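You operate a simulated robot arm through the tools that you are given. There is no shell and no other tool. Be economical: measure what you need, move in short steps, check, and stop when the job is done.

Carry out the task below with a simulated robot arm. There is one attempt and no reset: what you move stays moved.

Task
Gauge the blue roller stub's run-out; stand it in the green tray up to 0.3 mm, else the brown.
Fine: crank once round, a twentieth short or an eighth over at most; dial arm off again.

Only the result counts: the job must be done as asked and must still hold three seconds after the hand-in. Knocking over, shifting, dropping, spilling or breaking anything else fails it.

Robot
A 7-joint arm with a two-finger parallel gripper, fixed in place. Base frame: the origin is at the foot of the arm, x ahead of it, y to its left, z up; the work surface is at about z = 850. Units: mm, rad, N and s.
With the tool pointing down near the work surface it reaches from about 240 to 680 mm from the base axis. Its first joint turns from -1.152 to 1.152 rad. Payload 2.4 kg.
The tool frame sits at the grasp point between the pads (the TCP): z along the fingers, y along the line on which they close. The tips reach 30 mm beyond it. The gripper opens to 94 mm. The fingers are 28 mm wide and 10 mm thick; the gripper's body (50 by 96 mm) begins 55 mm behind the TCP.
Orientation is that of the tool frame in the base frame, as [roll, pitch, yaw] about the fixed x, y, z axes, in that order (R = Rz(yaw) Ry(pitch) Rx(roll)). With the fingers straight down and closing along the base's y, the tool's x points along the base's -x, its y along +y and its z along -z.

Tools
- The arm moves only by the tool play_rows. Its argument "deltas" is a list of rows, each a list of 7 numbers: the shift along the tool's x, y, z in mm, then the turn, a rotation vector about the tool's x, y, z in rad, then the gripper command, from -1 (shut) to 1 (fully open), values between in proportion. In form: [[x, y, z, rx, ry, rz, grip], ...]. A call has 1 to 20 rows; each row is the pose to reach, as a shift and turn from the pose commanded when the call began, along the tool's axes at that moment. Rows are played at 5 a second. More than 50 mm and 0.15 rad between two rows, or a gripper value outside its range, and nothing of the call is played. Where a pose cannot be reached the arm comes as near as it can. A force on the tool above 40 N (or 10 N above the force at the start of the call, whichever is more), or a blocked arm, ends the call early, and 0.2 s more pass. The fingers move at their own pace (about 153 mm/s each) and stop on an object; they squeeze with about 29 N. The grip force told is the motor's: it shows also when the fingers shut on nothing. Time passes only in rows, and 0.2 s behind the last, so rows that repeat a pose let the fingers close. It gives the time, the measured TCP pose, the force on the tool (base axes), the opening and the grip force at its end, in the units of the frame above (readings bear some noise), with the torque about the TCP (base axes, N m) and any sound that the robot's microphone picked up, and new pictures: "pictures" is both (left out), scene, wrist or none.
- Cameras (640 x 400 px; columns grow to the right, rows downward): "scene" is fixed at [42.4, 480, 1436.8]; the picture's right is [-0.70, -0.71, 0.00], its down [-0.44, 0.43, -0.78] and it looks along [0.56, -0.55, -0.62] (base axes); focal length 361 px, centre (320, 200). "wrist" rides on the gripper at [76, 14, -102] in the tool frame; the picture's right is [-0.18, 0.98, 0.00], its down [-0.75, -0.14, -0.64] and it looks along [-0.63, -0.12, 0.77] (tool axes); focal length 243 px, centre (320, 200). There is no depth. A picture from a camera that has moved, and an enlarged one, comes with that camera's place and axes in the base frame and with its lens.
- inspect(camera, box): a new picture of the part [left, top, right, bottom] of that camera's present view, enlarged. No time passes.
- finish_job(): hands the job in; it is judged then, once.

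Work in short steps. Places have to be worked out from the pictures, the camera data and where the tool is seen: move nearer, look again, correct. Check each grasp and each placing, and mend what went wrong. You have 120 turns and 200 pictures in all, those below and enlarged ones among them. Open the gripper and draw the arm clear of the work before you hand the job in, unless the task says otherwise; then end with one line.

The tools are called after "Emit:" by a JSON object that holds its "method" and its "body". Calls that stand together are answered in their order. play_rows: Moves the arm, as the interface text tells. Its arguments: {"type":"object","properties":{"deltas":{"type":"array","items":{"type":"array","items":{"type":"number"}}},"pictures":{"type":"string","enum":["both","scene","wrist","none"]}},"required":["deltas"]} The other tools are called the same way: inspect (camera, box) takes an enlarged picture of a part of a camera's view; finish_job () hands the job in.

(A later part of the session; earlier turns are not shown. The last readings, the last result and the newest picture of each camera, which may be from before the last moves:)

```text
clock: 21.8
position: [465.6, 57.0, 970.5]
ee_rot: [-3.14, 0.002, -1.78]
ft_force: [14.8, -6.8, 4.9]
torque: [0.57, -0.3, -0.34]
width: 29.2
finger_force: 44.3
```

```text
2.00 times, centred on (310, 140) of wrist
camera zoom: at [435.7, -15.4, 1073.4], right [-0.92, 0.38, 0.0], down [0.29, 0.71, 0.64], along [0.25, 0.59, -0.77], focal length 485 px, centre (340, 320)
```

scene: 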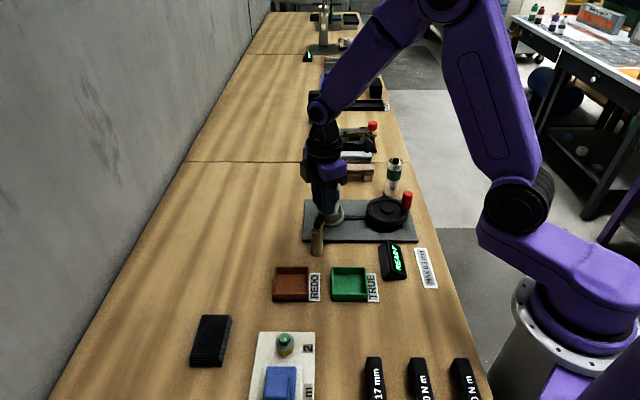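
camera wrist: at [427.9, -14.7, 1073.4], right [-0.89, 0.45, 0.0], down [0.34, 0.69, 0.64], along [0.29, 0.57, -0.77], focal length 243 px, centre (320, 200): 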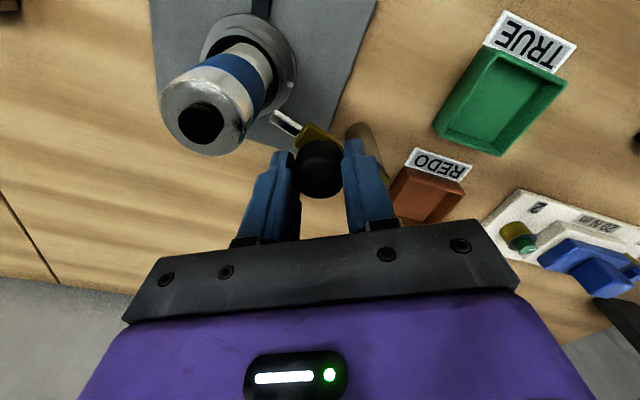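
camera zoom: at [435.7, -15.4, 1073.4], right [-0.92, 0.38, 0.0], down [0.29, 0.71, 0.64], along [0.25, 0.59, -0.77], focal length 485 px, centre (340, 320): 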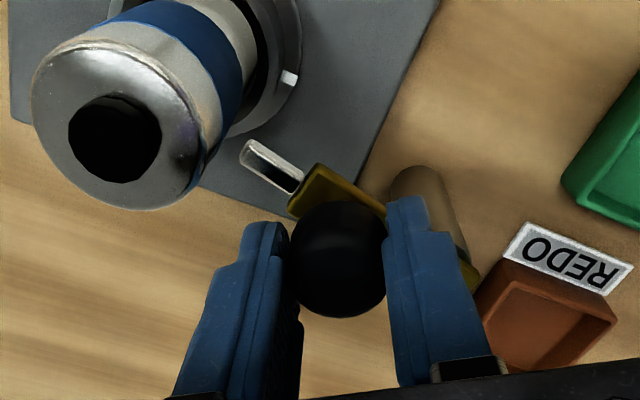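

Display switched to "0.0 mm": the dial is on. A further 2° for margin, then check the display persists.

Emit:
{"method": "play_rows", "body": {"deltas": [[-0.5, -1.0, 0, 0, 0, -0.017, -1], [-1.1, -1.0, 0, 0, 0, -0.035, -1], [-1.1, -1.0, 0, 0, 0, -0.035, -1]], "pictures": "none"}}

Emit:
{"method": "inspect", "body": {"camera": "scene", "box": [305, 165, 435, 285]}}

```text
clock: 22.6
position: [468.2, 58.6, 970.4]
ee_rot: [-3.141, 0.001, -1.742]
ft_force: [13.4, -2.6, -0.2]
torque: [0.56, -0.22, -0.46]
width: 29.3
finger_force: 45.1
```

```text
3.33 times, centred on (370, 225) of scene
camera zoom: at [42.8, 479.9, 1436.8], right [-0.7, -0.71, 0.0], down [-0.44, 0.43, -0.78], along [0.56, -0.55, -0.62], focal length 1204 px, centre (153, 117)
```

zoom: 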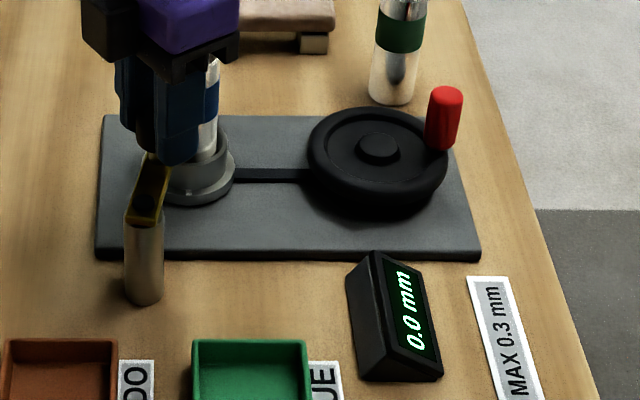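

Release the knob (partial opening) and rise.

Emit:
{"method": "play_rows", "body": {"deltas": [[-1.1, -1.0, 0, 0, 0, -0.035, 0.2], [-1.1, -1.0, 0, 0, 0, -0.035, 0.2], [-1.1, -1.0, -40, 0, 0, -0.035, 0.2], [-1.1, -1.0, -85, 0, 0, -0.035, 0.2], [-1.1, -1.0, -85, 0, 0, -0.035, 0.2]]}}

Emit:
{"method": "inspect", "body": {"camera": "scene", "box": [305, 165, 435, 285]}}

```text
clock: 23.8
position: [468.7, 58.3, 1055.2]
ee_rot: [3.142, 0.0, -1.709]
ft_force: [0.8, -0.2, 0.4]
torque: [0.0, 0.0, 0.01]
width: 56.7
finger_force: 0.0
camera wrist: at [443.3, -15.5, 1158.1], right [-0.95, 0.32, 0.0], down [0.24, 0.73, 0.64], along [0.2, 0.61, -0.77], focal length 243 px, centre (320, 200)
```

scene: 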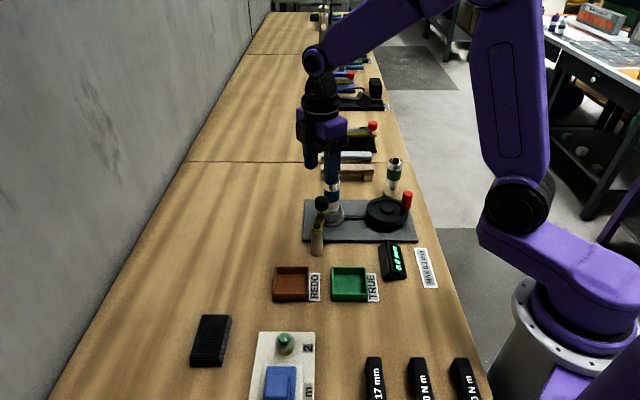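
wrist: 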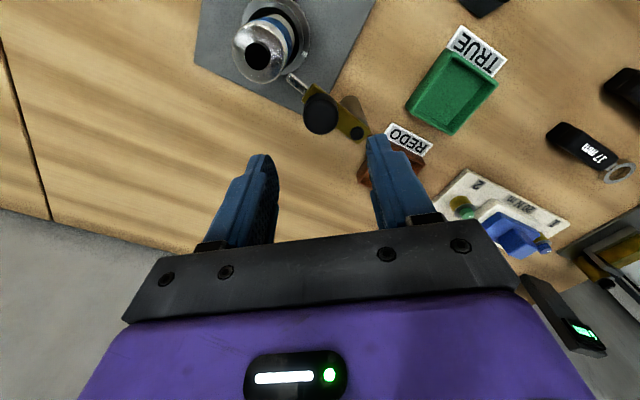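

```text
3.33 times, centred on (370, 225) of scene
camera zoom: at [42.4, 480.0, 1436.8], right [-0.7, -0.71, 0.0], down [-0.44, 0.43, -0.78], along [0.56, -0.55, -0.62], focal length 1204 px, centre (153, 117)
```

zoom: 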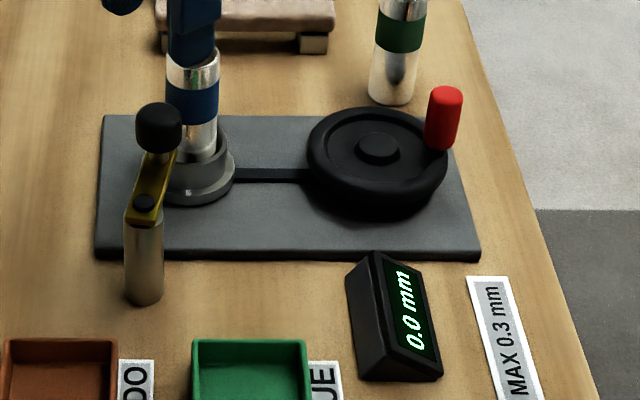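

Dial stays on with the tip touching the stub. Now I move above the crank handle, turning the yaw back.

Emit:
{"method": "play_rows", "body": {"deltas": [[18.8, 7.75, 0, 0, 0, 0.1433, 0.2], [37.6, 15.5, 0, 0, 0, 0.2866, 0.2], [56.3, 23.2, 0, 0, 0, 0.43, 0.2], [75.1, 31, 0, 0, 0, 0.573, 0.2], [93.9, 38.7, 0, 0, 0, 0.7165, 0.2], [112.7, 46.5, 0, 0, 0, 0.86, 0.2], [131.5, 54.2, 0, 0, 0, 1.003, 0.2], [150.2, 62, 0, 0, 0, 1.146, 0.2], [169, 69.7, 0, 0, 0, 1.29, 0.2], [187.8, 77.5, 0, 0, 0, 1.433, 0.2], [187.8, 77.5, 0, 0, 0, 1.433, 0.2]]}}

Emit:
{"method": "inspect", "body": {"camera": "wrist", "box": [200, 0, 460, 220]}}

Emit:
{"method": "inspect", "body": {"camera": "scene", "box": [355, 170, 435, 250]}}

```text
clock: 26.2
position: [363.9, -117.4, 1056.7]
ee_rot: [-3.142, 0.0, 3.137]
ft_force: [-0.1, -0.3, 0.6]
torque: [0.02, -0.03, -0.02]
width: 56.5
finger_force: 0.0
camera wrist: at [287.8, -103.5, 1158.8], right [0.19, 0.98, 0.0], down [0.75, -0.14, 0.64], along [0.63, -0.12, -0.77], focal length 243 px, centre (320, 200)
```

scene: 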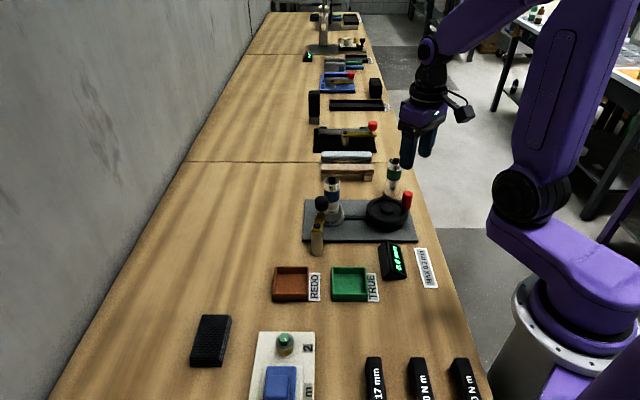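
wrist: 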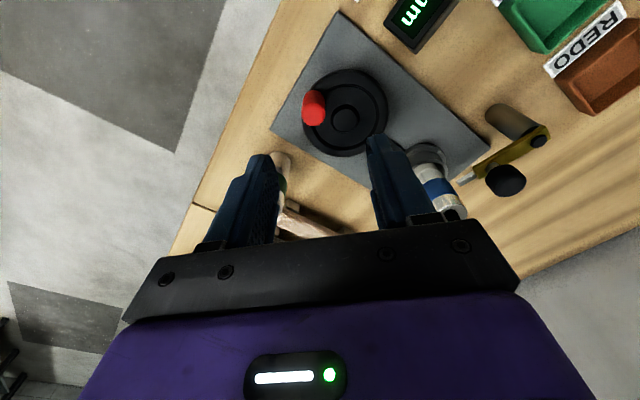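

```text
1.82 times, centred on (330, 110) of wrist
camera zoom: at [287.8, -103.5, 1158.8], right [0.19, 0.98, 0.0], down [0.75, -0.14, 0.64], along [0.63, -0.12, -0.77], focal length 441 px, centre (302, 364)
```

zoom: 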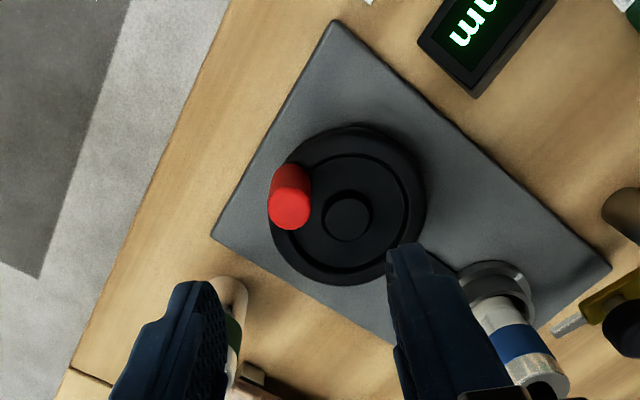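

```text
5.00 times, centred on (395, 210) of scene
camera zoom: at [42.4, 480.0, 1436.8], right [-0.7, -0.71, 0.0], down [-0.44, 0.43, -0.78], along [0.56, -0.55, -0.62], focal length 1805 px, centre (-55, 150)
```

zoom: 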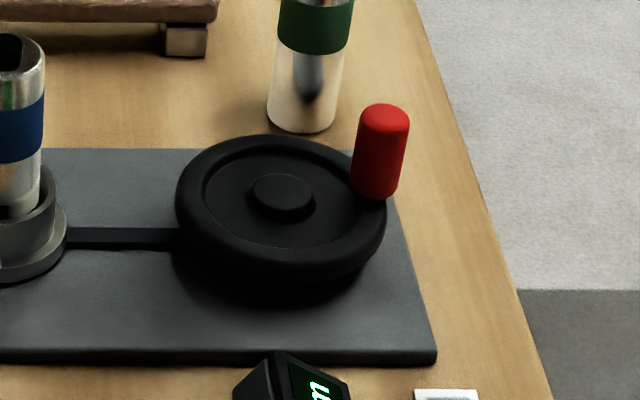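

Handle ≈(370,-125), z 893–938; hub ≈(399,-96), radius ≈41. I descend around the handle and check before closing.

Emit:
{"method": "play_rows", "body": {"deltas": [[-6, -7.5, 30, 0, 0, 0, 0.2], [-6, -7.5, 70, 0, 0, 0, 0.2], [-6, -7.5, 100, 0, 0, 0, 0.2], [-6, -7.5, 126, 0, 0, 0, 0.2], [-6, -7.5, 126, 0, 0, 0, 0.2]], "pictures": "none"}}

Emit:
{"method": "inspect", "body": {"camera": "wrist", "box": [200, 60, 460, 240]}}

Emit:
{"method": "inspect", "body": {"camera": "scene", "box": [355, 170, 435, 250]}}

```text
clock: 27.4
position: [370.5, -126.2, 929.8]
ee_rot: [-3.141, 0.001, -3.141]
ft_force: [0.5, -0.1, -0.4]
torque: [-0.01, -0.01, 0.02]
width: 56.2
finger_force: 0.1
```

```text
2.22 times, centred on (330, 150) of wrist
camera zoom: at [294.2, -111.6, 1032.8], right [0.18, 0.98, 0.0], down [0.75, -0.14, 0.64], along [0.63, -0.12, -0.77], focal length 539 px, centre (298, 311)
```

zoom: 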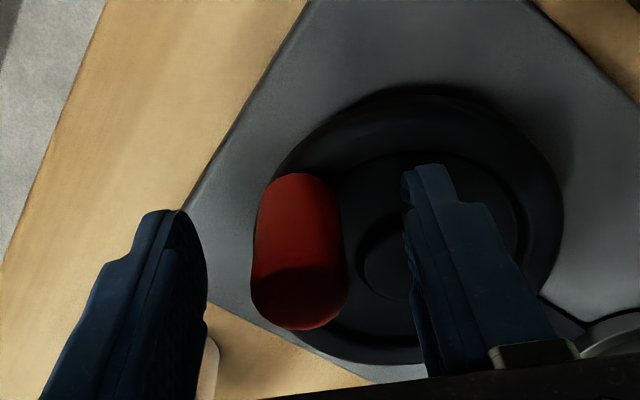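

```text
5.00 times, centred on (395, 210) of scene
camera zoom: at [42.4, 480.0, 1436.8], right [-0.7, -0.71, 0.0], down [-0.44, 0.43, -0.78], along [0.56, -0.55, -0.62], focal length 1805 px, centre (-55, 150)
```

zoom: 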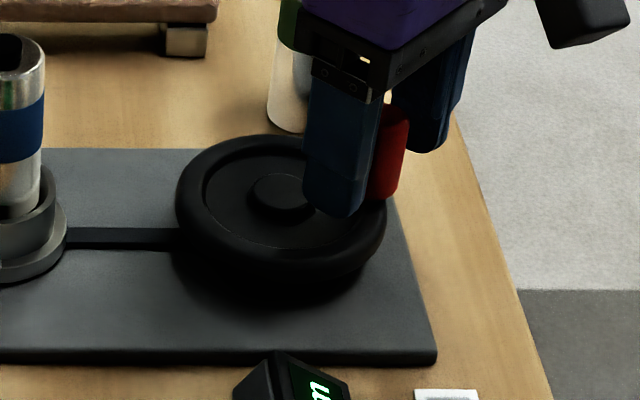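

Handle is centred in y, ≈3 mm nearer in x. Shift and close.

Emit:
{"method": "play_rows", "body": {"deltas": [[3, 0.7, 0, 0, 0, 0, 0.2], [3, 0.7, 0, 0, 0, 0, -0.3], [3, 0.7, 0, 0, 0, 0, -1], [3, 0.7, 0, 0, 0, 0, -1]], "pictures": "none"}}

Emit:
{"method": "inspect", "body": {"camera": "wrist", "box": [200, 60, 460, 240]}}

```text
clock: 28.4
position: [368.3, -124.3, 930.2]
ee_rot: [-3.141, 0.0, 3.14]
ft_force: [-0.3, -4.4, 0.5]
torque: [0.71, -0.29, -0.01]
width: 22.4
finger_force: 45.2
```

```text
2.22 times, centred on (330, 150) of wrist
camera zoom: at [291.4, -110.9, 1033.0], right [0.19, 0.98, 0.0], down [0.75, -0.14, 0.64], along [0.63, -0.12, -0.77], focal length 539 px, centre (298, 311)
```

zoom: 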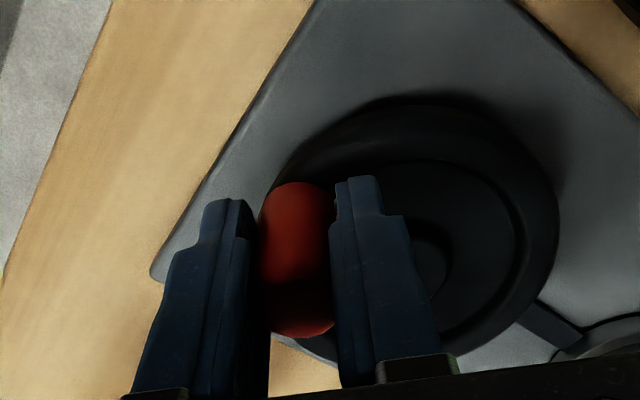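

Handle gripped (22.4 mm). Test turn of 20° at constant yaw to feel the forces.

Emit:
{"method": "play_rows", "body": {"deltas": [[-2.61, -2.68, 0, 0, 0, 0, -1], [-5.43, -5.12, 0, 0, 0, 0, -1], [-8.47, -7.31, 0, 0, 0, 0, -1], [-11.68, -9.22, 0, 0, 0, 0, -1], [-11.68, -9.22, 0, 0, 0, 0, -1]], "pictures": "none"}}

Emit:
{"method": "inspect", "body": {"camera": "scene", "box": [305, 165, 435, 285]}}

```text
clock: 29.1
position: [369.7, -125.1, 929.9]
ee_rot: [3.134, -0.018, -3.134]
ft_force: [-6.1, 6.9, 12.3]
torque: [-1.35, -0.26, 0.0]
width: 21.9
finger_force: 45.5
stopped in row 3: the force on the tool passed its limit at 44 N (the readings are from after the stop); the commanded pose is now the measured one
```

```text
3.33 times, centred on (370, 225) of scene
camera zoom: at [42.2, 480.3, 1436.7], right [-0.7, -0.71, 0.0], down [-0.44, 0.43, -0.78], along [0.56, -0.55, -0.62], focal length 1204 px, centre (153, 117)
```

zoom: 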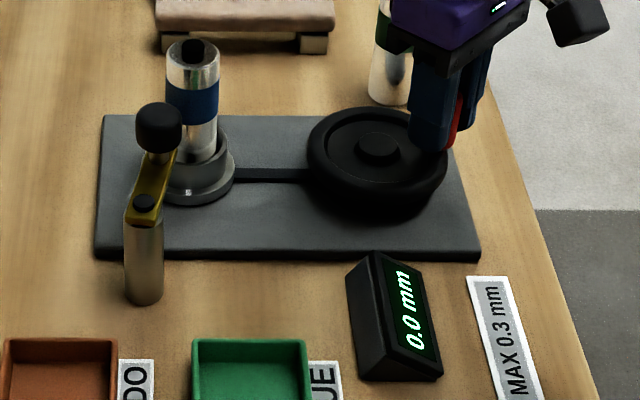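

Blocked at 44 N in that sense—possibly it turns only clockwise. Try 10° the other way.

Emit:
{"method": "play_rows", "body": {"deltas": [[1.2, 1.4, 0, 0, 0, 0, -1], [2.4, 2.9, 0, 0, 0, 0, -1], [3.4, 4.4, 0, 0, 0, 0, -1], [4.46, 5.99, 0, 0, 0, 0, -1], [4.46, 5.99, 0, 0, 0, 0, -1]], "pictures": "none"}}

Emit:
{"method": "inspect", "body": {"camera": "scene", "box": [305, 165, 435, 285]}}

```text
clock: 30.3
position: [365.2, -120.8, 929.0]
ee_rot: [3.136, -0.015, -3.139]
ft_force: [-6.3, -6.3, 4.5]
torque: [-1.54, -1.35, -0.03]
width: 22.0
finger_force: 45.0
```

```text
3.33 times, centred on (370, 225) of scene
camera zoom: at [42.2, 479.9, 1436.8], right [-0.7, -0.71, 0.0], down [-0.44, 0.43, -0.78], along [0.56, -0.55, -0.62], focal length 1204 px, centre (153, 117)
```

zoom: 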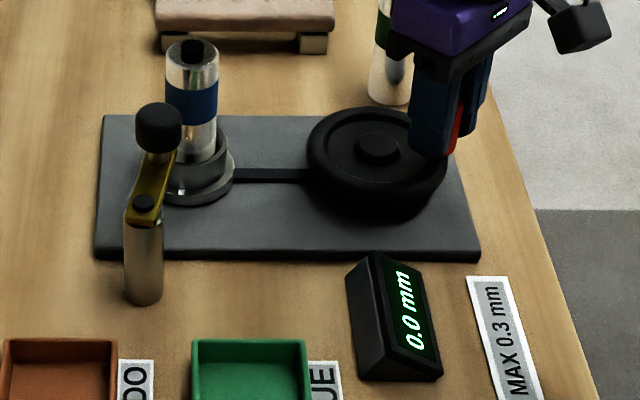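

Moves with little force (~9 N). Continue clockwise another 20° and check.

Emit:
{"method": "play_rows", "body": {"deltas": [[1.3, 2.1, 0, 0, 0, 0, -1], [2.6, 4.2, 0, 0, 0, 0, -1], [3.95, 6.4, 0, 0, 0, 0, -1], [4.9, 8.6, 0, 0, 0, 0, -1], [5.8, 10.9, 0, 0, 0, 0, -1], [6.6, 13.2, 0, 0, 0, 0, -1], [6.6, 13.2, 0, 0, 0, 0, -1]], "pictures": "none"}}

Emit:
{"method": "inspect", "body": {"camera": "scene", "box": [305, 165, 435, 285]}}

Emit:
{"method": "inspect", "body": {"camera": "wrist", "box": [200, 40, 480, 240]}}

```text
clock: 31.9
position: [360.3, -106.3, 930.0]
ee_rot: [3.135, -0.017, -3.137]
ft_force: [-1.1, 0.4, -5.6]
torque: [-1.49, 0.56, 0.04]
width: 22.1
finger_force: 45.7
```

```text
3.33 times, centred on (370, 225) of scene
camera zoom: at [42.5, 480.1, 1436.8], right [-0.7, -0.71, 0.0], down [-0.44, 0.43, -0.78], along [0.56, -0.55, -0.62], focal length 1204 px, centre (153, 117)
```

zoom: 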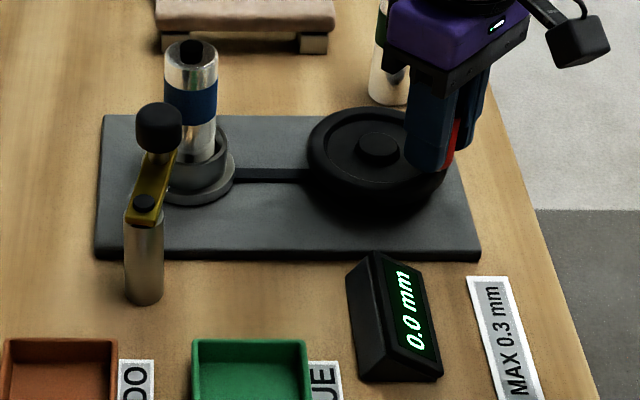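

```text
2.00 times, centred on (340, 140) of wrist
camera zoom: at [284.0, -93.2, 1033.3], right [0.18, 0.98, 0.0], down [0.77, -0.14, 0.63], along [0.62, -0.11, -0.78], focal length 485 px, centre (280, 320)
```

zoom: 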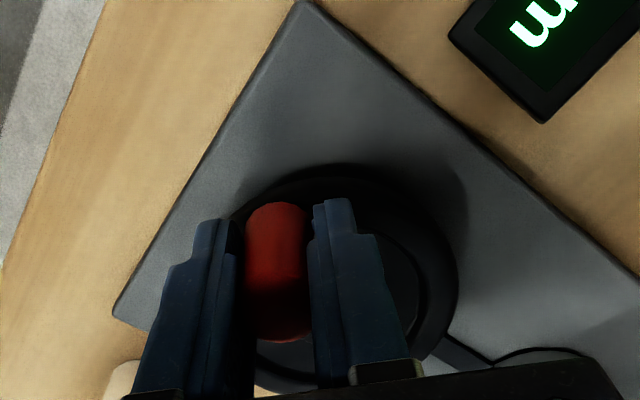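

It turns clockwise easily. I continue on the circle (hub ≈(400,-97.5), r 41) by about 63°.

Emit:
{"method": "play_rows", "body": {"deltas": [[-0.8, 2.7, 0, 0, 0, 0, -1], [-0.4, 7.7, 0, 0, 0, 0, -1], [-0.6, 12.7, 0, 0, 0, 0, -1], [-1.45, 17.6, 0, 0, 0, 0, -1], [-2.9, 22.4, 0, 0, 0, 0, -1], [-4.9, 27, 0, 0, 0, 0, -1], [-7.4, 31.3, 0, 0, 0, 0, -1], [-10.5, 35.3, 0, 0, 0, 0, -1], [-14, 38.9, 0, 0, 0, 0, -1], [-14, 38.9, 0, 0, 0, 0, -1]], "pictures": "none"}}

Emit:
{"method": "inspect", "body": {"camera": "scene", "box": [305, 165, 435, 285]}}

```text
clock: 34.3
position: [371.4, -65.4, 929.7]
ee_rot: [3.134, -0.027, -3.133]
ft_force: [-5.7, 3.7, 9.3]
torque: [-1.51, -0.33, 0.02]
width: 21.9
finger_force: 45.3
stopped in row 10: the force on the tool passed its limit at 40 N (the readings are from after the stop); the commanded pose is now the measured one
```

```text
3.33 times, centred on (370, 225) of scene
camera zoom: at [42.2, 480.2, 1436.7], right [-0.7, -0.71, 0.0], down [-0.44, 0.43, -0.78], along [0.56, -0.55, -0.62], focal length 1204 px, centre (153, 117)
```

zoom: 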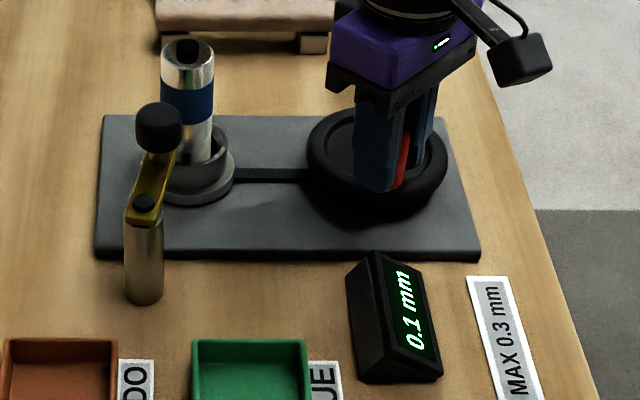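

Display reads 0.1 mm. The limit was hit due to radius mismatch; I look with the wrist camera to refine hub and handle.

Emit:
{"method": "inspect", "body": {"camera": "wrist", "box": [180, 40, 460, 240]}}

Emit:
{"method": "inspect", "body": {"camera": "scene", "box": [355, 170, 435, 250]}}

```text
2.00 times, centred on (320, 140) of wrist
camera zoom: at [296.7, -52.6, 1033.9], right [0.18, 0.98, 0.0], down [0.77, -0.14, 0.62], along [0.61, -0.11, -0.78], focal length 485 px, centre (320, 320)
```

zoom: 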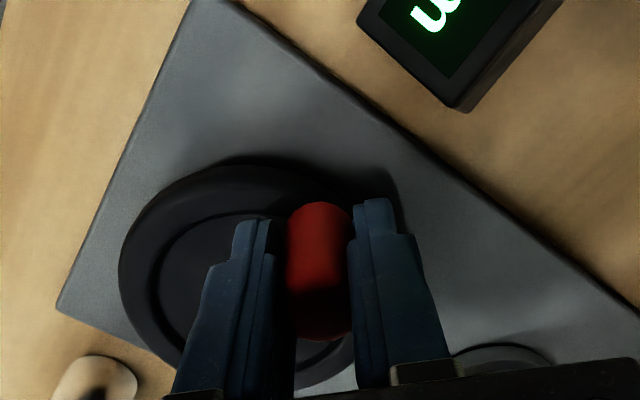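

```text
5.00 times, centred on (395, 210) of scene
camera zoom: at [42.2, 480.2, 1436.7], right [-0.7, -0.71, 0.0], down [-0.44, 0.43, -0.78], along [0.56, -0.55, -0.62], focal length 1805 px, centre (-55, 150)
```

zoom: 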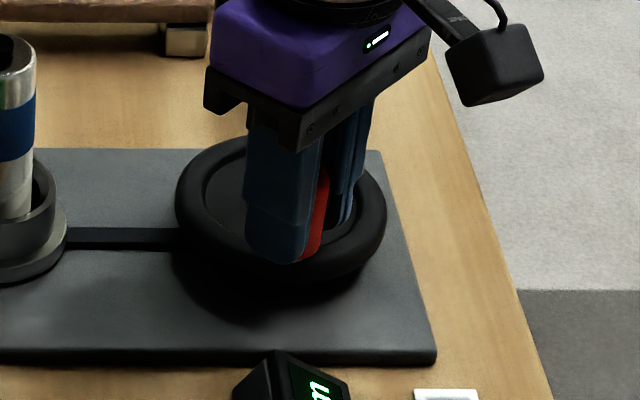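

Refit: hub ≈(402,-96.5), r≈44; handle now at ≈135° (83° done). Continue clockwise 70°, levelling the slight tool tilt.

Emit:
{"method": "play_rows", "body": {"deltas": [[-3.9, 3.6, 0, 0.002, -0.006, 0, -1], [-8.3, 6.6, -0.2, 0.004, -0.012, 0, -1], [-13.1, 9.1, -0.3, 0.006, -0.02, 0, -1], [-18.1, 11, -0.5, 0.007, -0.027, 0, -1], [-23.4, 12.2, -0.6, 0.007, -0.027, 0, -1], [-28.7, 12.8, -0.8, 0.007, -0.027, 0, -1], [-34.1, 12.8, -0.9, 0.007, -0.027, 0, -1], [-39.4, 12.1, -1.1, 0.007, -0.027, 0, -1], [-44.6, 10.7, -1.2, 0.007, -0.027, 0, -1], [-49.6, 8.8, -1.3, 0.007, -0.027, 0, -1], [-49.6, 8.8, -1.3, 0.007, -0.027, 0, -1]], "pictures": "none"}}

Emit:
{"method": "inspect", "body": {"camera": "scene", "box": [305, 165, 435, 285]}}

```text
clock: 36.7
position: [419.7, -58.4, 929.2]
ee_rot: [3.14, -0.001, -3.137]
ft_force: [-14.4, -26.4, 4.7]
torque: [-1.08, -0.75, 0.01]
width: 22.0
finger_force: 45.3
```

```text
3.33 times, centred on (370, 225) of scene
camera zoom: at [42.0, 479.4, 1437.0], right [-0.7, -0.71, 0.0], down [-0.44, 0.44, -0.78], along [0.56, -0.55, -0.62], focal length 1204 px, centre (153, 117)
```

zoom: 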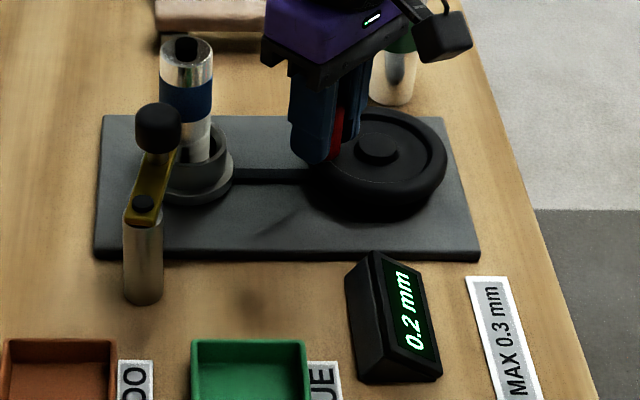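

0.2 mm so far. Inward force ~30 N; I reduce the radius (hub (401,-98), r 43) and continue 70° more.

Emit:
{"method": "play_rows", "body": {"deltas": [[-2.8, -4.9, 0, 0, 0, 0, -1], [-7.1, -8, 0, 0, 0, 0, -1], [-10.9, -11.5, 0, 0, 0, 0, -1], [-14.3, -15.5, 0, 0, 0, 0, -1], [-17.2, -19.9, 0, 0, 0, 0, -1], [-19.6, -24.6, 0, 0, 0, 0, -1], [-21.3, -29.5, 0, 0, 0, 0, -1], [-22.5, -34.7, 0, 0, 0, 0, -1], [-23, -39.9, 0, 0, 0, 0, -1], [-22.8, -45.1, 0, 0, 0, 0, -1], [-22.8, -45.1, 0, 0, 0, 0, -1]], "pictures": "none"}}

Emit:
{"method": "inspect", "body": {"camera": "scene", "box": [305, 165, 435, 285]}}

```text
clock: 39.1
position: [441.6, -100.8, 929.0]
ee_rot: [3.138, -0.004, -3.135]
ft_force: [-23.7, 5.1, 5.8]
torque: [-0.98, -0.69, -0.01]
width: 22.1
finger_force: 45.0
```

```text
3.33 times, centred on (370, 225) of scene
camera zoom: at [41.7, 480.2, 1436.7], right [-0.7, -0.71, 0.0], down [-0.44, 0.43, -0.78], along [0.56, -0.55, -0.62], focal length 1204 px, centre (153, 117)
```

zoom: 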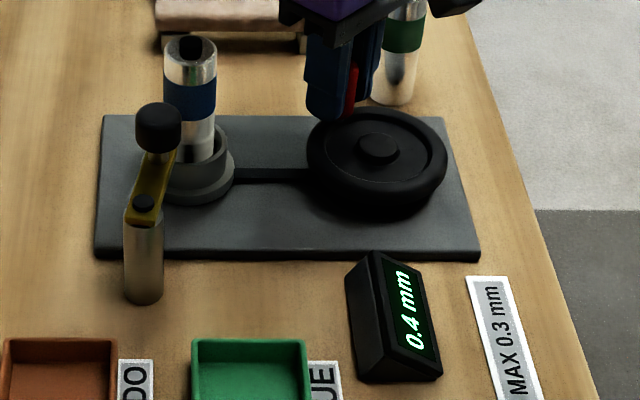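

0.4 mm already. Continue the turn with a slightly smaller radius, −5° to −75°.

Emit:
{"method": "play_rows", "body": {"deltas": [[1.9, -4.1, 0, 0, 0, 0, -1], [3.3, -9.1, 0, 0, 0, 0, -1], [5.3, -13.8, 0, 0, 0, 0, -1], [7.8, -18.3, 0, 0, 0, 0, -1], [10.9, -22.5, 0, 0, 0, 0, -1], [14.5, -26.2, 0, 0, 0, 0, -1], [18.4, -29.5, 0, 0, 0, 0, -1], [22.8, -32.3, 0, 0, 0, 0, -1], [27.5, -34.5, 0, 0, 0, 0, -1], [32.4, -36.2, 0, 0, 0, 0, -1], [32.4, -36.2, 0, 0, 0, 0, -1]], "pictures": "none"}}

Emit:
{"method": "inspect", "body": {"camera": "scene", "box": [305, 165, 435, 285]}}

```text
clock: 41.5
position: [410.5, -135.8, 929.2]
ee_rot: [3.138, -0.003, -3.133]
ft_force: [-6.7, 31.0, -15.3]
torque: [-0.69, -0.39, -0.01]
width: 21.9
finger_force: 44.7
```

```text
3.33 times, centred on (370, 225) of scene
camera zoom: at [42.5, 480.8, 1436.5], right [-0.7, -0.71, 0.0], down [-0.44, 0.43, -0.78], along [0.56, -0.55, -0.62], focal length 1204 px, centre (153, 117)
```

zoom: 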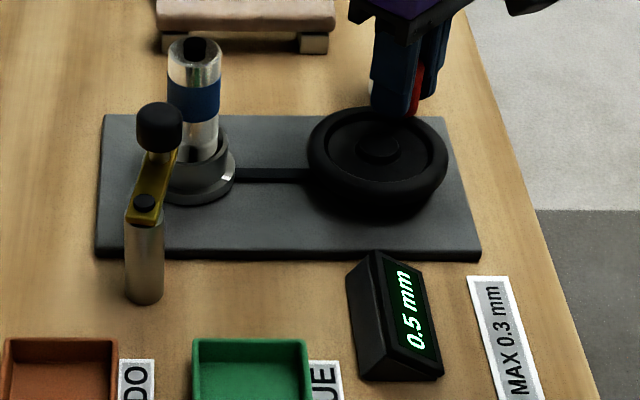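

0.5 mm — brown tray (>0.3). Complete the revolution, ending about 10° past the start.

Emit:
{"method": "play_rows", "body": {"deltas": [[5.2, 1.3, 0, 0, 0, 0, -1], [10.2, 0.9, 0, 0, 0, 0, -1], [15.2, 1.1, 0, 0, 0, 0, -1], [20.1, 2, 0, 0, 0, 0, -1], [24.9, 3.4, 0, 0, 0, 0, -1], [29.5, 5.4, 0, 0, 0, 0, -1], [33.8, 7.9, 0, 0, 0, 0, -1], [37.8, 11, 0, 0, 0, 0, -1], [41.4, 14.5, 0, 0, 0, 0, -1], [44.5, 18.4, 0, 0, 0, 0, -1], [46.4, 21.4, 0, 0, 0, 0, -1], [46.4, 21.4, 0, 0, 0, 0, -1]], "pictures": "none"}}

Emit:
{"method": "inspect", "body": {"camera": "scene", "box": [305, 165, 435, 285]}}

Emit:
{"method": "inspect", "body": {"camera": "wrist", "box": [180, 40, 460, 240]}}

```text
clock: 44.1
position: [363.6, -117.5, 928.3]
ee_rot: [3.14, -0.001, -3.138]
ft_force: [-9.1, -7.4, -14.9]
torque: [-0.99, -1.17, -0.02]
width: 21.6
finger_force: 44.9
```

```text
3.33 times, centred on (370, 225) of scene
camera zoom: at [42.3, 479.8, 1436.9], right [-0.7, -0.71, 0.0], down [-0.44, 0.44, -0.78], along [0.56, -0.55, -0.62], focal length 1204 px, centre (153, 117)
```

zoom: 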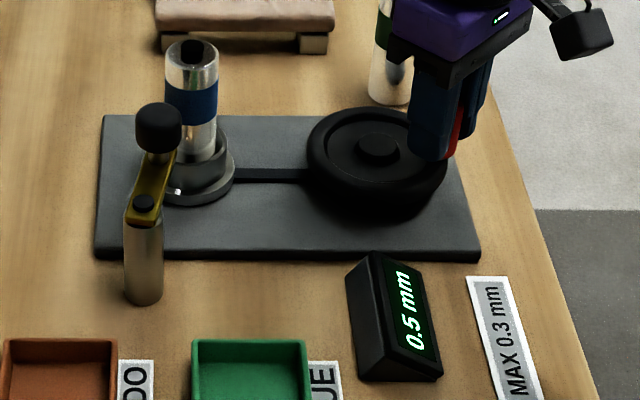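

```text
2.00 times, centred on (320, 140) of wrist
camera zoom: at [287.4, -104.1, 1031.6], right [0.18, 0.98, 0.0], down [0.75, -0.14, 0.64], along [0.63, -0.11, -0.77], focal length 485 px, centre (320, 320)
```

zoom: 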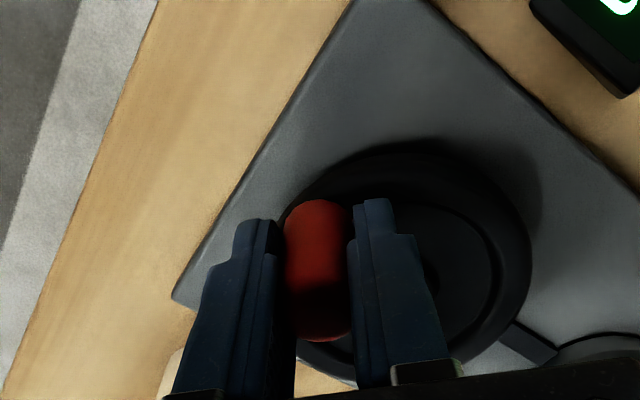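

Index mark and handle are ≈10–13° past one full turn; display 0.5 mm. Release the handle and rise.

Emit:
{"method": "play_rows", "body": {"deltas": [[0, 0, 0, 0, 0, 0, 0.2], [0, 0, 0, 0, 0, 0, 0.2], [0, 0, -40, 0, 0, 0, 0.2], [0, 0, -85, 0, 0, 0, 0.2], [0, 0, -127, 0, 0, 0, 0.2], [0, 0, -127, 0, 0, 0, 0.2]]}}

Emit:
{"method": "inspect", "body": {"camera": "scene", "box": [305, 165, 435, 285]}}

```text
clock: 45.5
position: [364.4, -117.9, 1057.2]
ee_rot: [3.14, 0.001, -3.135]
ft_force: [-0.6, -1.1, -0.5]
torque: [0.0, 0.0, 0.0]
width: 56.4
finger_force: 0.1
camera wrist: at [287.6, -104.0, 1159.4], right [0.18, 0.98, 0.0], down [0.75, -0.14, 0.64], along [0.63, -0.11, -0.77], focal length 243 px, centre (320, 200)
```

scene: 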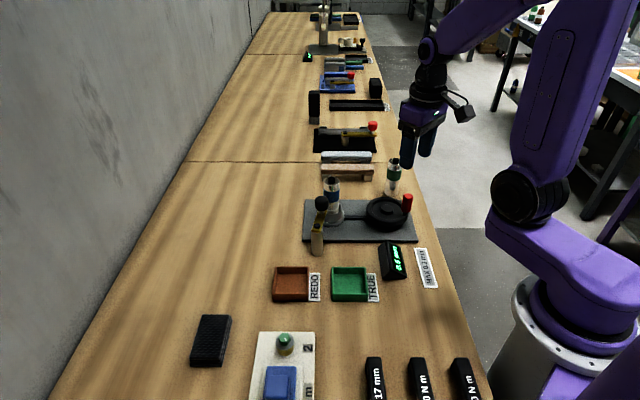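
wrist: 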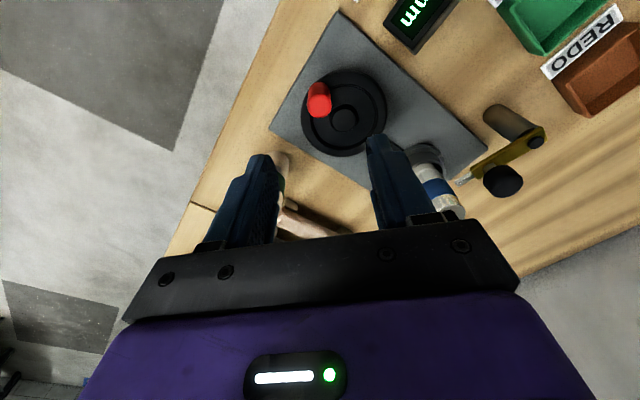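

```text
3.33 times, centred on (370, 225) of scene
camera zoom: at [42.4, 480.0, 1436.8], right [-0.7, -0.71, 0.0], down [-0.44, 0.43, -0.78], along [0.56, -0.55, -0.62], focal length 1204 px, centre (153, 117)
```

zoom: 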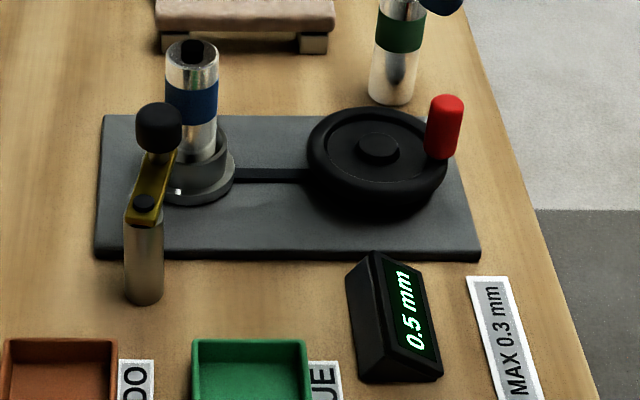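

Display 0.5 mm confirmed. Return above the dial knob with the yaw it had when released.

Emit:
{"method": "play_rows", "body": {"deltas": [[-10.5, 17.5, 0, 0, 0, -0.1427, 0.2], [-21.1, 35.1, 0, 0, 0, -0.2854, 0.2], [-31.6, 52.6, 0, 0, 0, -0.4281, 0.2], [-42.2, 70.2, 0, 0, 0, -0.5708, 0.2], [-52.7, 87.7, 0, 0, 0, -0.7135, 0.2], [-63.3, 105.3, 0, 0, 0, -0.8562, 0.2], [-73.8, 122.8, 0, 0, 0, -0.9989, 0.2], [-84.4, 140.4, 0, 0, 0, -1.1416, 0.2], [-94.9, 157.9, 0, 0, 0, -1.2843, 0.2], [-105.5, 175.5, 0, 0, 0, -1.427, 0.2], [-105.5, 175.5, 0, 0, 0, -1.427, 0.2]], "pictures": "wrist"}}

Emit:
{"method": "inspect", "body": {"camera": "wrist", "box": [200, 0, 440, 180]}}

```text
clock: 47.9
position: [468.1, 58.3, 1057.2]
ee_rot: [-3.139, 0.001, -1.705]
ft_force: [0.1, 0.4, 0.4]
torque: [0.0, -0.01, 0.02]
width: 56.2
finger_force: 0.1
camera wrist: at [444.0, -15.0, 1158.4], right [-0.95, 0.31, 0.0], down [0.24, 0.73, 0.64], along [0.2, 0.61, -0.77], focal length 243 px, centre (320, 200)
```

wrist: 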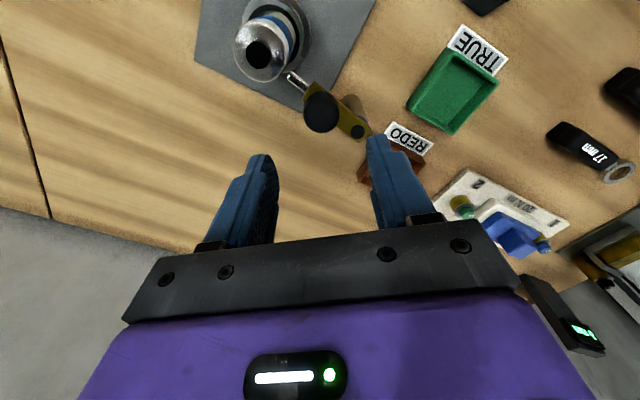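

```text
2.22 times, centred on (320, 90) of wrist
camera zoom: at [444.0, -15.0, 1158.4], right [-0.95, 0.31, 0.0], down [0.24, 0.73, 0.64], along [0.2, 0.61, -0.77], focal length 539 px, centre (320, 444)
```

zoom: 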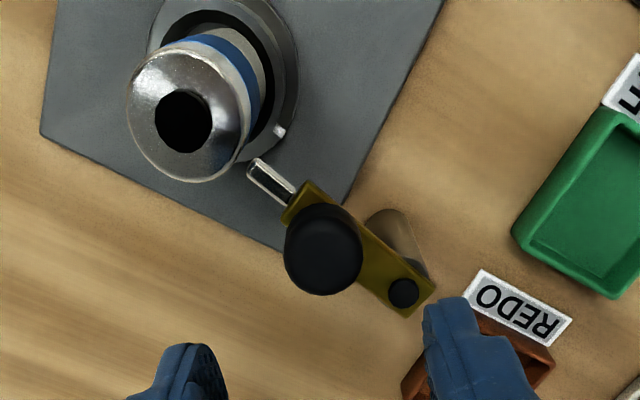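

Same geometry as when released. Descend 86 mm and close on the knob.

Emit:
{"method": "play_rows", "body": {"deltas": [[0, 0, 40, 0, 0, 0, 0.2], [0, 0, 75, 0, 0, 0, 0.2], [0, 0, 86, 0, 0, 0, 0.2], [0, 0, 86, 0, 0, 0, -0.3], [0, 0, 86, 0, 0, 0, -1], [0, 0, 86, 0, 0, 0, -1]], "pictures": "wrist"}}

```text
clock: 49.3
position: [467.9, 59.2, 969.3]
ee_rot: [3.141, 0.003, -1.705]
ft_force: [-6.0, 3.3, -6.1]
torque: [0.13, -0.42, 0.06]
width: 29.5
finger_force: 45.0
camera wrist: at [443.7, -15.0, 1071.4], right [-0.95, 0.32, 0.0], down [0.24, 0.73, 0.64], along [0.2, 0.61, -0.77], focal length 243 px, centre (320, 200)
```

wrist: 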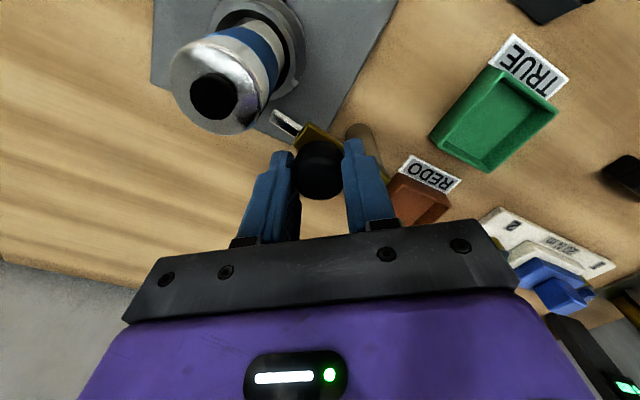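

Knob gripped. Swing back by the first 40°.

Emit:
{"method": "play_rows", "body": {"deltas": [[3.15, 3.55, 0, 0, 0, 0.1047, -1], [5.91, 7.41, 0, 0, 0, 0.2094, -1], [8.25, 11.54, 0, 0, 0, 0.3142, -1], [10.14, 15.89, 0, 0, 0, 0.4189, -1], [11.57, 20.41, 0, 0, 0, 0.5236, -1], [12.52, 25.06, 0, 0, 0, 0.6283, -1], [12.88, 28.2, 0, 0, 0, 0.6981, -1], [12.88, 28.2, 0, 0, 0, 0.6981, -1]], "pictures": "none"}}

Emit:
{"method": "inspect", "body": {"camera": "scene", "box": [305, 165, 435, 285]}}

```text
clock: 51.1
position: [440.1, 50.8, 971.3]
ee_rot: [-3.14, 0.005, -2.409]
ft_force: [6.4, -0.4, -33.1]
torque: [-0.27, -0.27, -0.34]
width: 29.4
finger_force: 45.5
```

```text
3.33 times, centred on (370, 225) of scene
camera zoom: at [43.1, 480.1, 1436.8], right [-0.7, -0.71, 0.0], down [-0.44, 0.43, -0.78], along [0.56, -0.55, -0.62], focal length 1204 px, centre (153, 117)
```

zoom: 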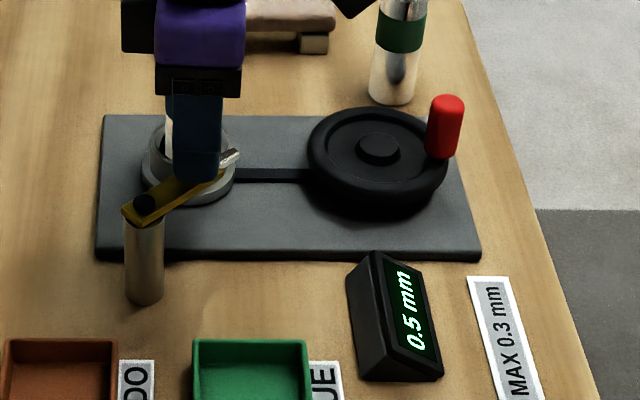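

Works; z-force −33 N means I'm pulling up slightly, so I lower 1.5 mm while swinging the remaining ~39°.

Emit:
{"method": "play_rows", "body": {"deltas": [[0, 0, 1.5, 0, 0, 0, -1], [3.15, 3.55, 2, 0, 0, 0.1047, -1], [5.91, 7.41, 2, 0, 0, 0.2094, -1], [8.25, 11.54, 2, 0, 0, 0.3142, -1], [10.14, 15.89, 2, 0, 0, 0.4189, -1], [11.57, 20.41, 2, 0, 0, 0.5236, -1], [12.52, 25.06, 2, 0, 0, 0.6283, -1], [12.88, 27.5, 2, 0, 0, 0.685, -1], [12.88, 27.5, 2, 0, 0, 0.685, -1]], "pictures": "none"}}

Emit:
{"method": "inspect", "body": {"camera": "scene", "box": [305, 165, 435, 285]}}

```text
clock: 53.1
position: [411.5, 62.1, 967.8]
ee_rot: [3.139, 0.001, -3.093]
ft_force: [-2.2, -14.5, 27.7]
torque: [-0.59, -0.47, -0.37]
width: 29.3
finger_force: 45.0
```

```text
3.33 times, centred on (370, 225) of scene
camera zoom: at [42.0, 479.6, 1437.0], right [-0.7, -0.71, 0.0], down [-0.44, 0.44, -0.78], along [0.56, -0.55, -0.62], focal length 1204 px, centre (153, 117)
```

zoom: 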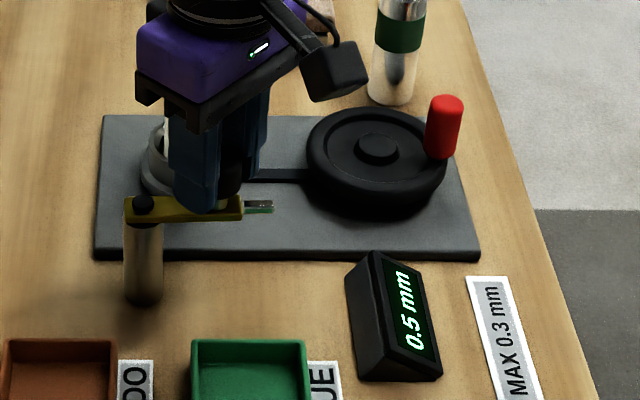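

Dial arm is back in its original off position. Release and rise.

Emit:
{"method": "play_rows", "body": {"deltas": [[0, 0, -1, 0, 0, 0, 0.2], [0, 0, -1, 0, 0, 0, 0.2], [0, 0, -40, 0, 0, 0, 0.2], [0, 0, -85, 0, 0, 0, 0.2], [0, 0, -100, 0, 0, 0, 0.2], [0, 0, -100, 0, 0, 0, 0.2]]}}

Emit:
{"method": "inspect", "body": {"camera": "scene", "box": [285, 145, 435, 265]}}

```text
clock: 54.5
position: [411.7, 63.3, 1070.0]
ee_rot: [3.141, 0.003, -3.089]
ft_force: [0.8, 0.3, 0.6]
torque: [-0.01, -0.03, -0.02]
width: 56.6
finger_force: 0.1
camera wrist: at [334.5, 71.8, 1171.2], right [0.13, 0.99, 0.0], down [0.76, -0.1, 0.64], along [0.64, -0.08, -0.77], focal length 243 px, centre (320, 200)
```

scene: 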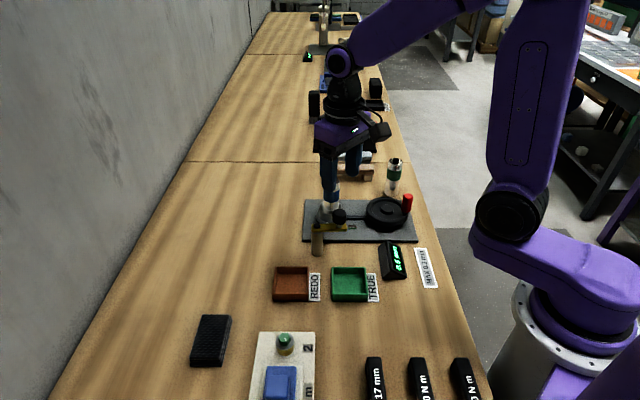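
wrist: 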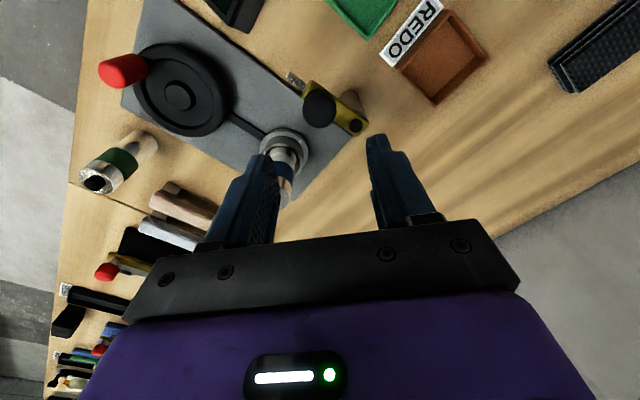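

```text
3.33 times, centred on (360, 205) of scene
camera zoom: at [42.4, 480.0, 1436.8], right [-0.7, -0.71, 0.0], down [-0.44, 0.43, -0.78], along [0.56, -0.55, -0.62], focal length 1204 px, centre (187, 183)
```

zoom: 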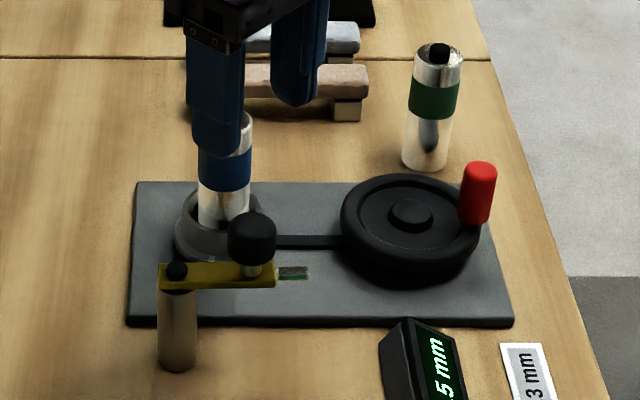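

Dial arm is exactly as at the start. Move above the stub in the chuck and look.

Emit:
{"method": "play_rows", "body": {"deltas": [[-26, -22, 0, 0, 0, 0.0175, 0.5], [-52, -44, 0, 0, 0, 0.035, 0.5], [-78.9, -67, 0, 0, 0, 0.0526, 0.5], [-78.9, -67, 0, 0, 0, 0.0526, 0.5]], "pictures": "none"}}

Emit:
{"method": "inspect", "body": {"camera": "wrist", "box": [220, 20, 420, 180]}}

Emit:
{"method": "inspect", "body": {"camera": "scene", "box": [305, 165, 365, 225]}}

```text
clock: 55.5
position: [494.4, -3.1, 1068.7]
ee_rot: [3.141, 0.002, 3.139]
ft_force: [-0.1, -0.7, 0.2]
torque: [0.02, 0.01, 0.01]
width: 70.6
finger_force: 0.0
```

```text
2.50 times, centred on (320, 100) of wrist
camera zoom: at [417.6, 11.8, 1171.0], right [0.19, 0.98, 0.0], down [0.75, -0.14, 0.64], along [0.63, -0.12, -0.77], focal length 606 px, centre (320, 450)
```

zoom: 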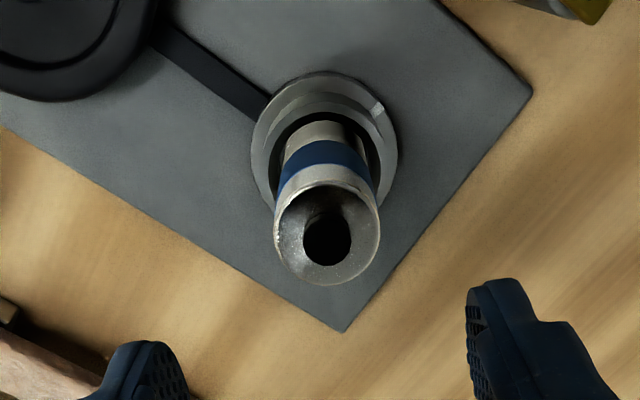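

```text
6.67 times, centred on (335, 195) of scene
camera zoom: at [42.5, 480.0, 1436.8], right [-0.7, -0.71, 0.0], down [-0.44, 0.43, -0.78], along [0.56, -0.55, -0.62], focal length 2407 px, centre (220, 233)
```

zoom: 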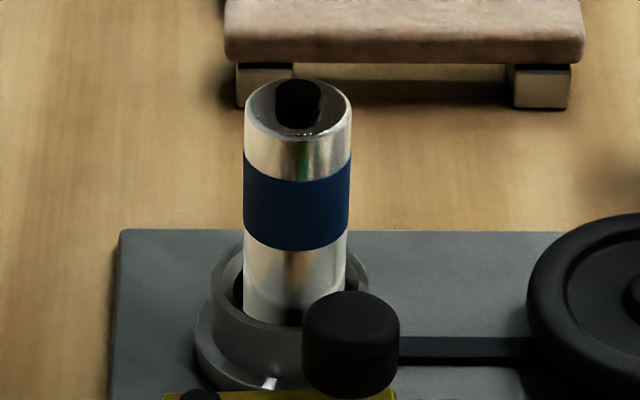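

Stub top ≈(491,1). Align and descend to TCP z≈955, then check.

Emit:
{"method": "play_rows", "body": {"deltas": [[3, 4.3, 20, 0, 0, 0, 0.5], [3, 4.3, 60, 0, 0, 0, 0.5], [3, 4.3, 95, 0, 0, 0, 0.5], [3, 4.3, 114, 0, 0, 0, 0.5], [3, 4.3, 114, 0, 0, 0, 0.5]], "pictures": "none"}}

Emit:
{"method": "inspect", "body": {"camera": "wrist", "box": [180, 50, 460, 250]}}

```text
clock: 56.7
position: [491.5, 3.6, 953.4]
ee_rot: [3.14, 0.001, 3.141]
ft_force: [0.1, 0.3, -0.3]
torque: [0.0, -0.01, 0.01]
width: 70.6
finger_force: 0.1
```

```text
2.00 times, centred on (320, 150) of wrist
camera zoom: at [414.1, 17.0, 1056.4], right [0.19, 0.98, 0.0], down [0.75, -0.14, 0.64], along [0.63, -0.12, -0.77], focal length 485 px, centre (320, 300)
```

zoom: 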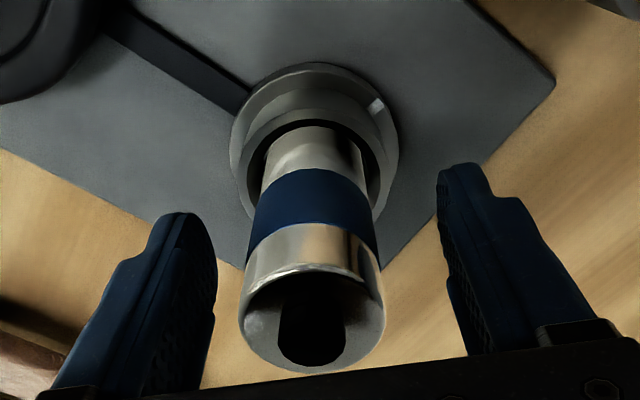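

Small correction (−2 mm in y) and close.

Emit:
{"method": "play_rows", "body": {"deltas": [[1, -2, 0, 0, 0, 0, 0.2], [1, -2, 0, 0, 0, 0, -1], [1, -2, 0, 0, 0, 0, -1], [1, -2, 0, 0, 0, 0, -1]], "pictures": "none"}}

```text
clock: 57.7
position: [489.9, 1.0, 954.2]
ee_rot: [3.141, 0.001, 3.14]
ft_force: [-0.4, -1.4, 0.3]
torque: [-0.21, -0.01, 0.0]
width: 35.6
finger_force: 29.3
```

Gripped (35.6). Lift 110 mm straight up.

Emit:
{"method": "play_rows", "body": {"deltas": [[0, 0, -8, 0, 0, 0, -1], [0, 0, -20, 0, 0, 0, -1], [0, 0, -45, 0, 0, 0, -1], [0, 0, -80, 0, 0, 0, -1], [0, 0, -110, 0, 0, 0, -1], [0, 0, -110, 0, 0, 0, -1]], "pictures": "scene"}}

Emit:
{"method": "inspect", "body": {"camera": "scene", "box": [255, 255, 395, 315]}}

```text
clock: 59.1
position: [490.4, 1.4, 1065.1]
ee_rot: [3.139, 0.002, 3.141]
ft_force: [-0.3, -0.4, -3.6]
torque: [0.01, 0.0, 0.03]
width: 35.7
finger_force: 28.9
```

scene: 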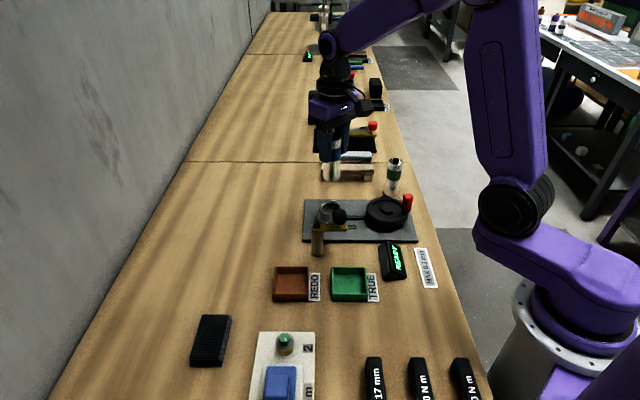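

```text
4.57 times, centred on (325, 285) of scene
camera zoom: at [42.5, 480.0, 1436.8], right [-0.7, -0.71, 0.0], down [-0.44, 0.43, -0.78], along [0.56, -0.55, -0.62], focal length 1651 px, centre (297, -189)
```

zoom: 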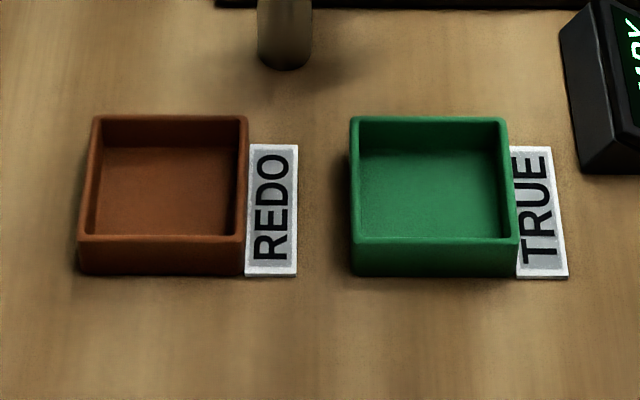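

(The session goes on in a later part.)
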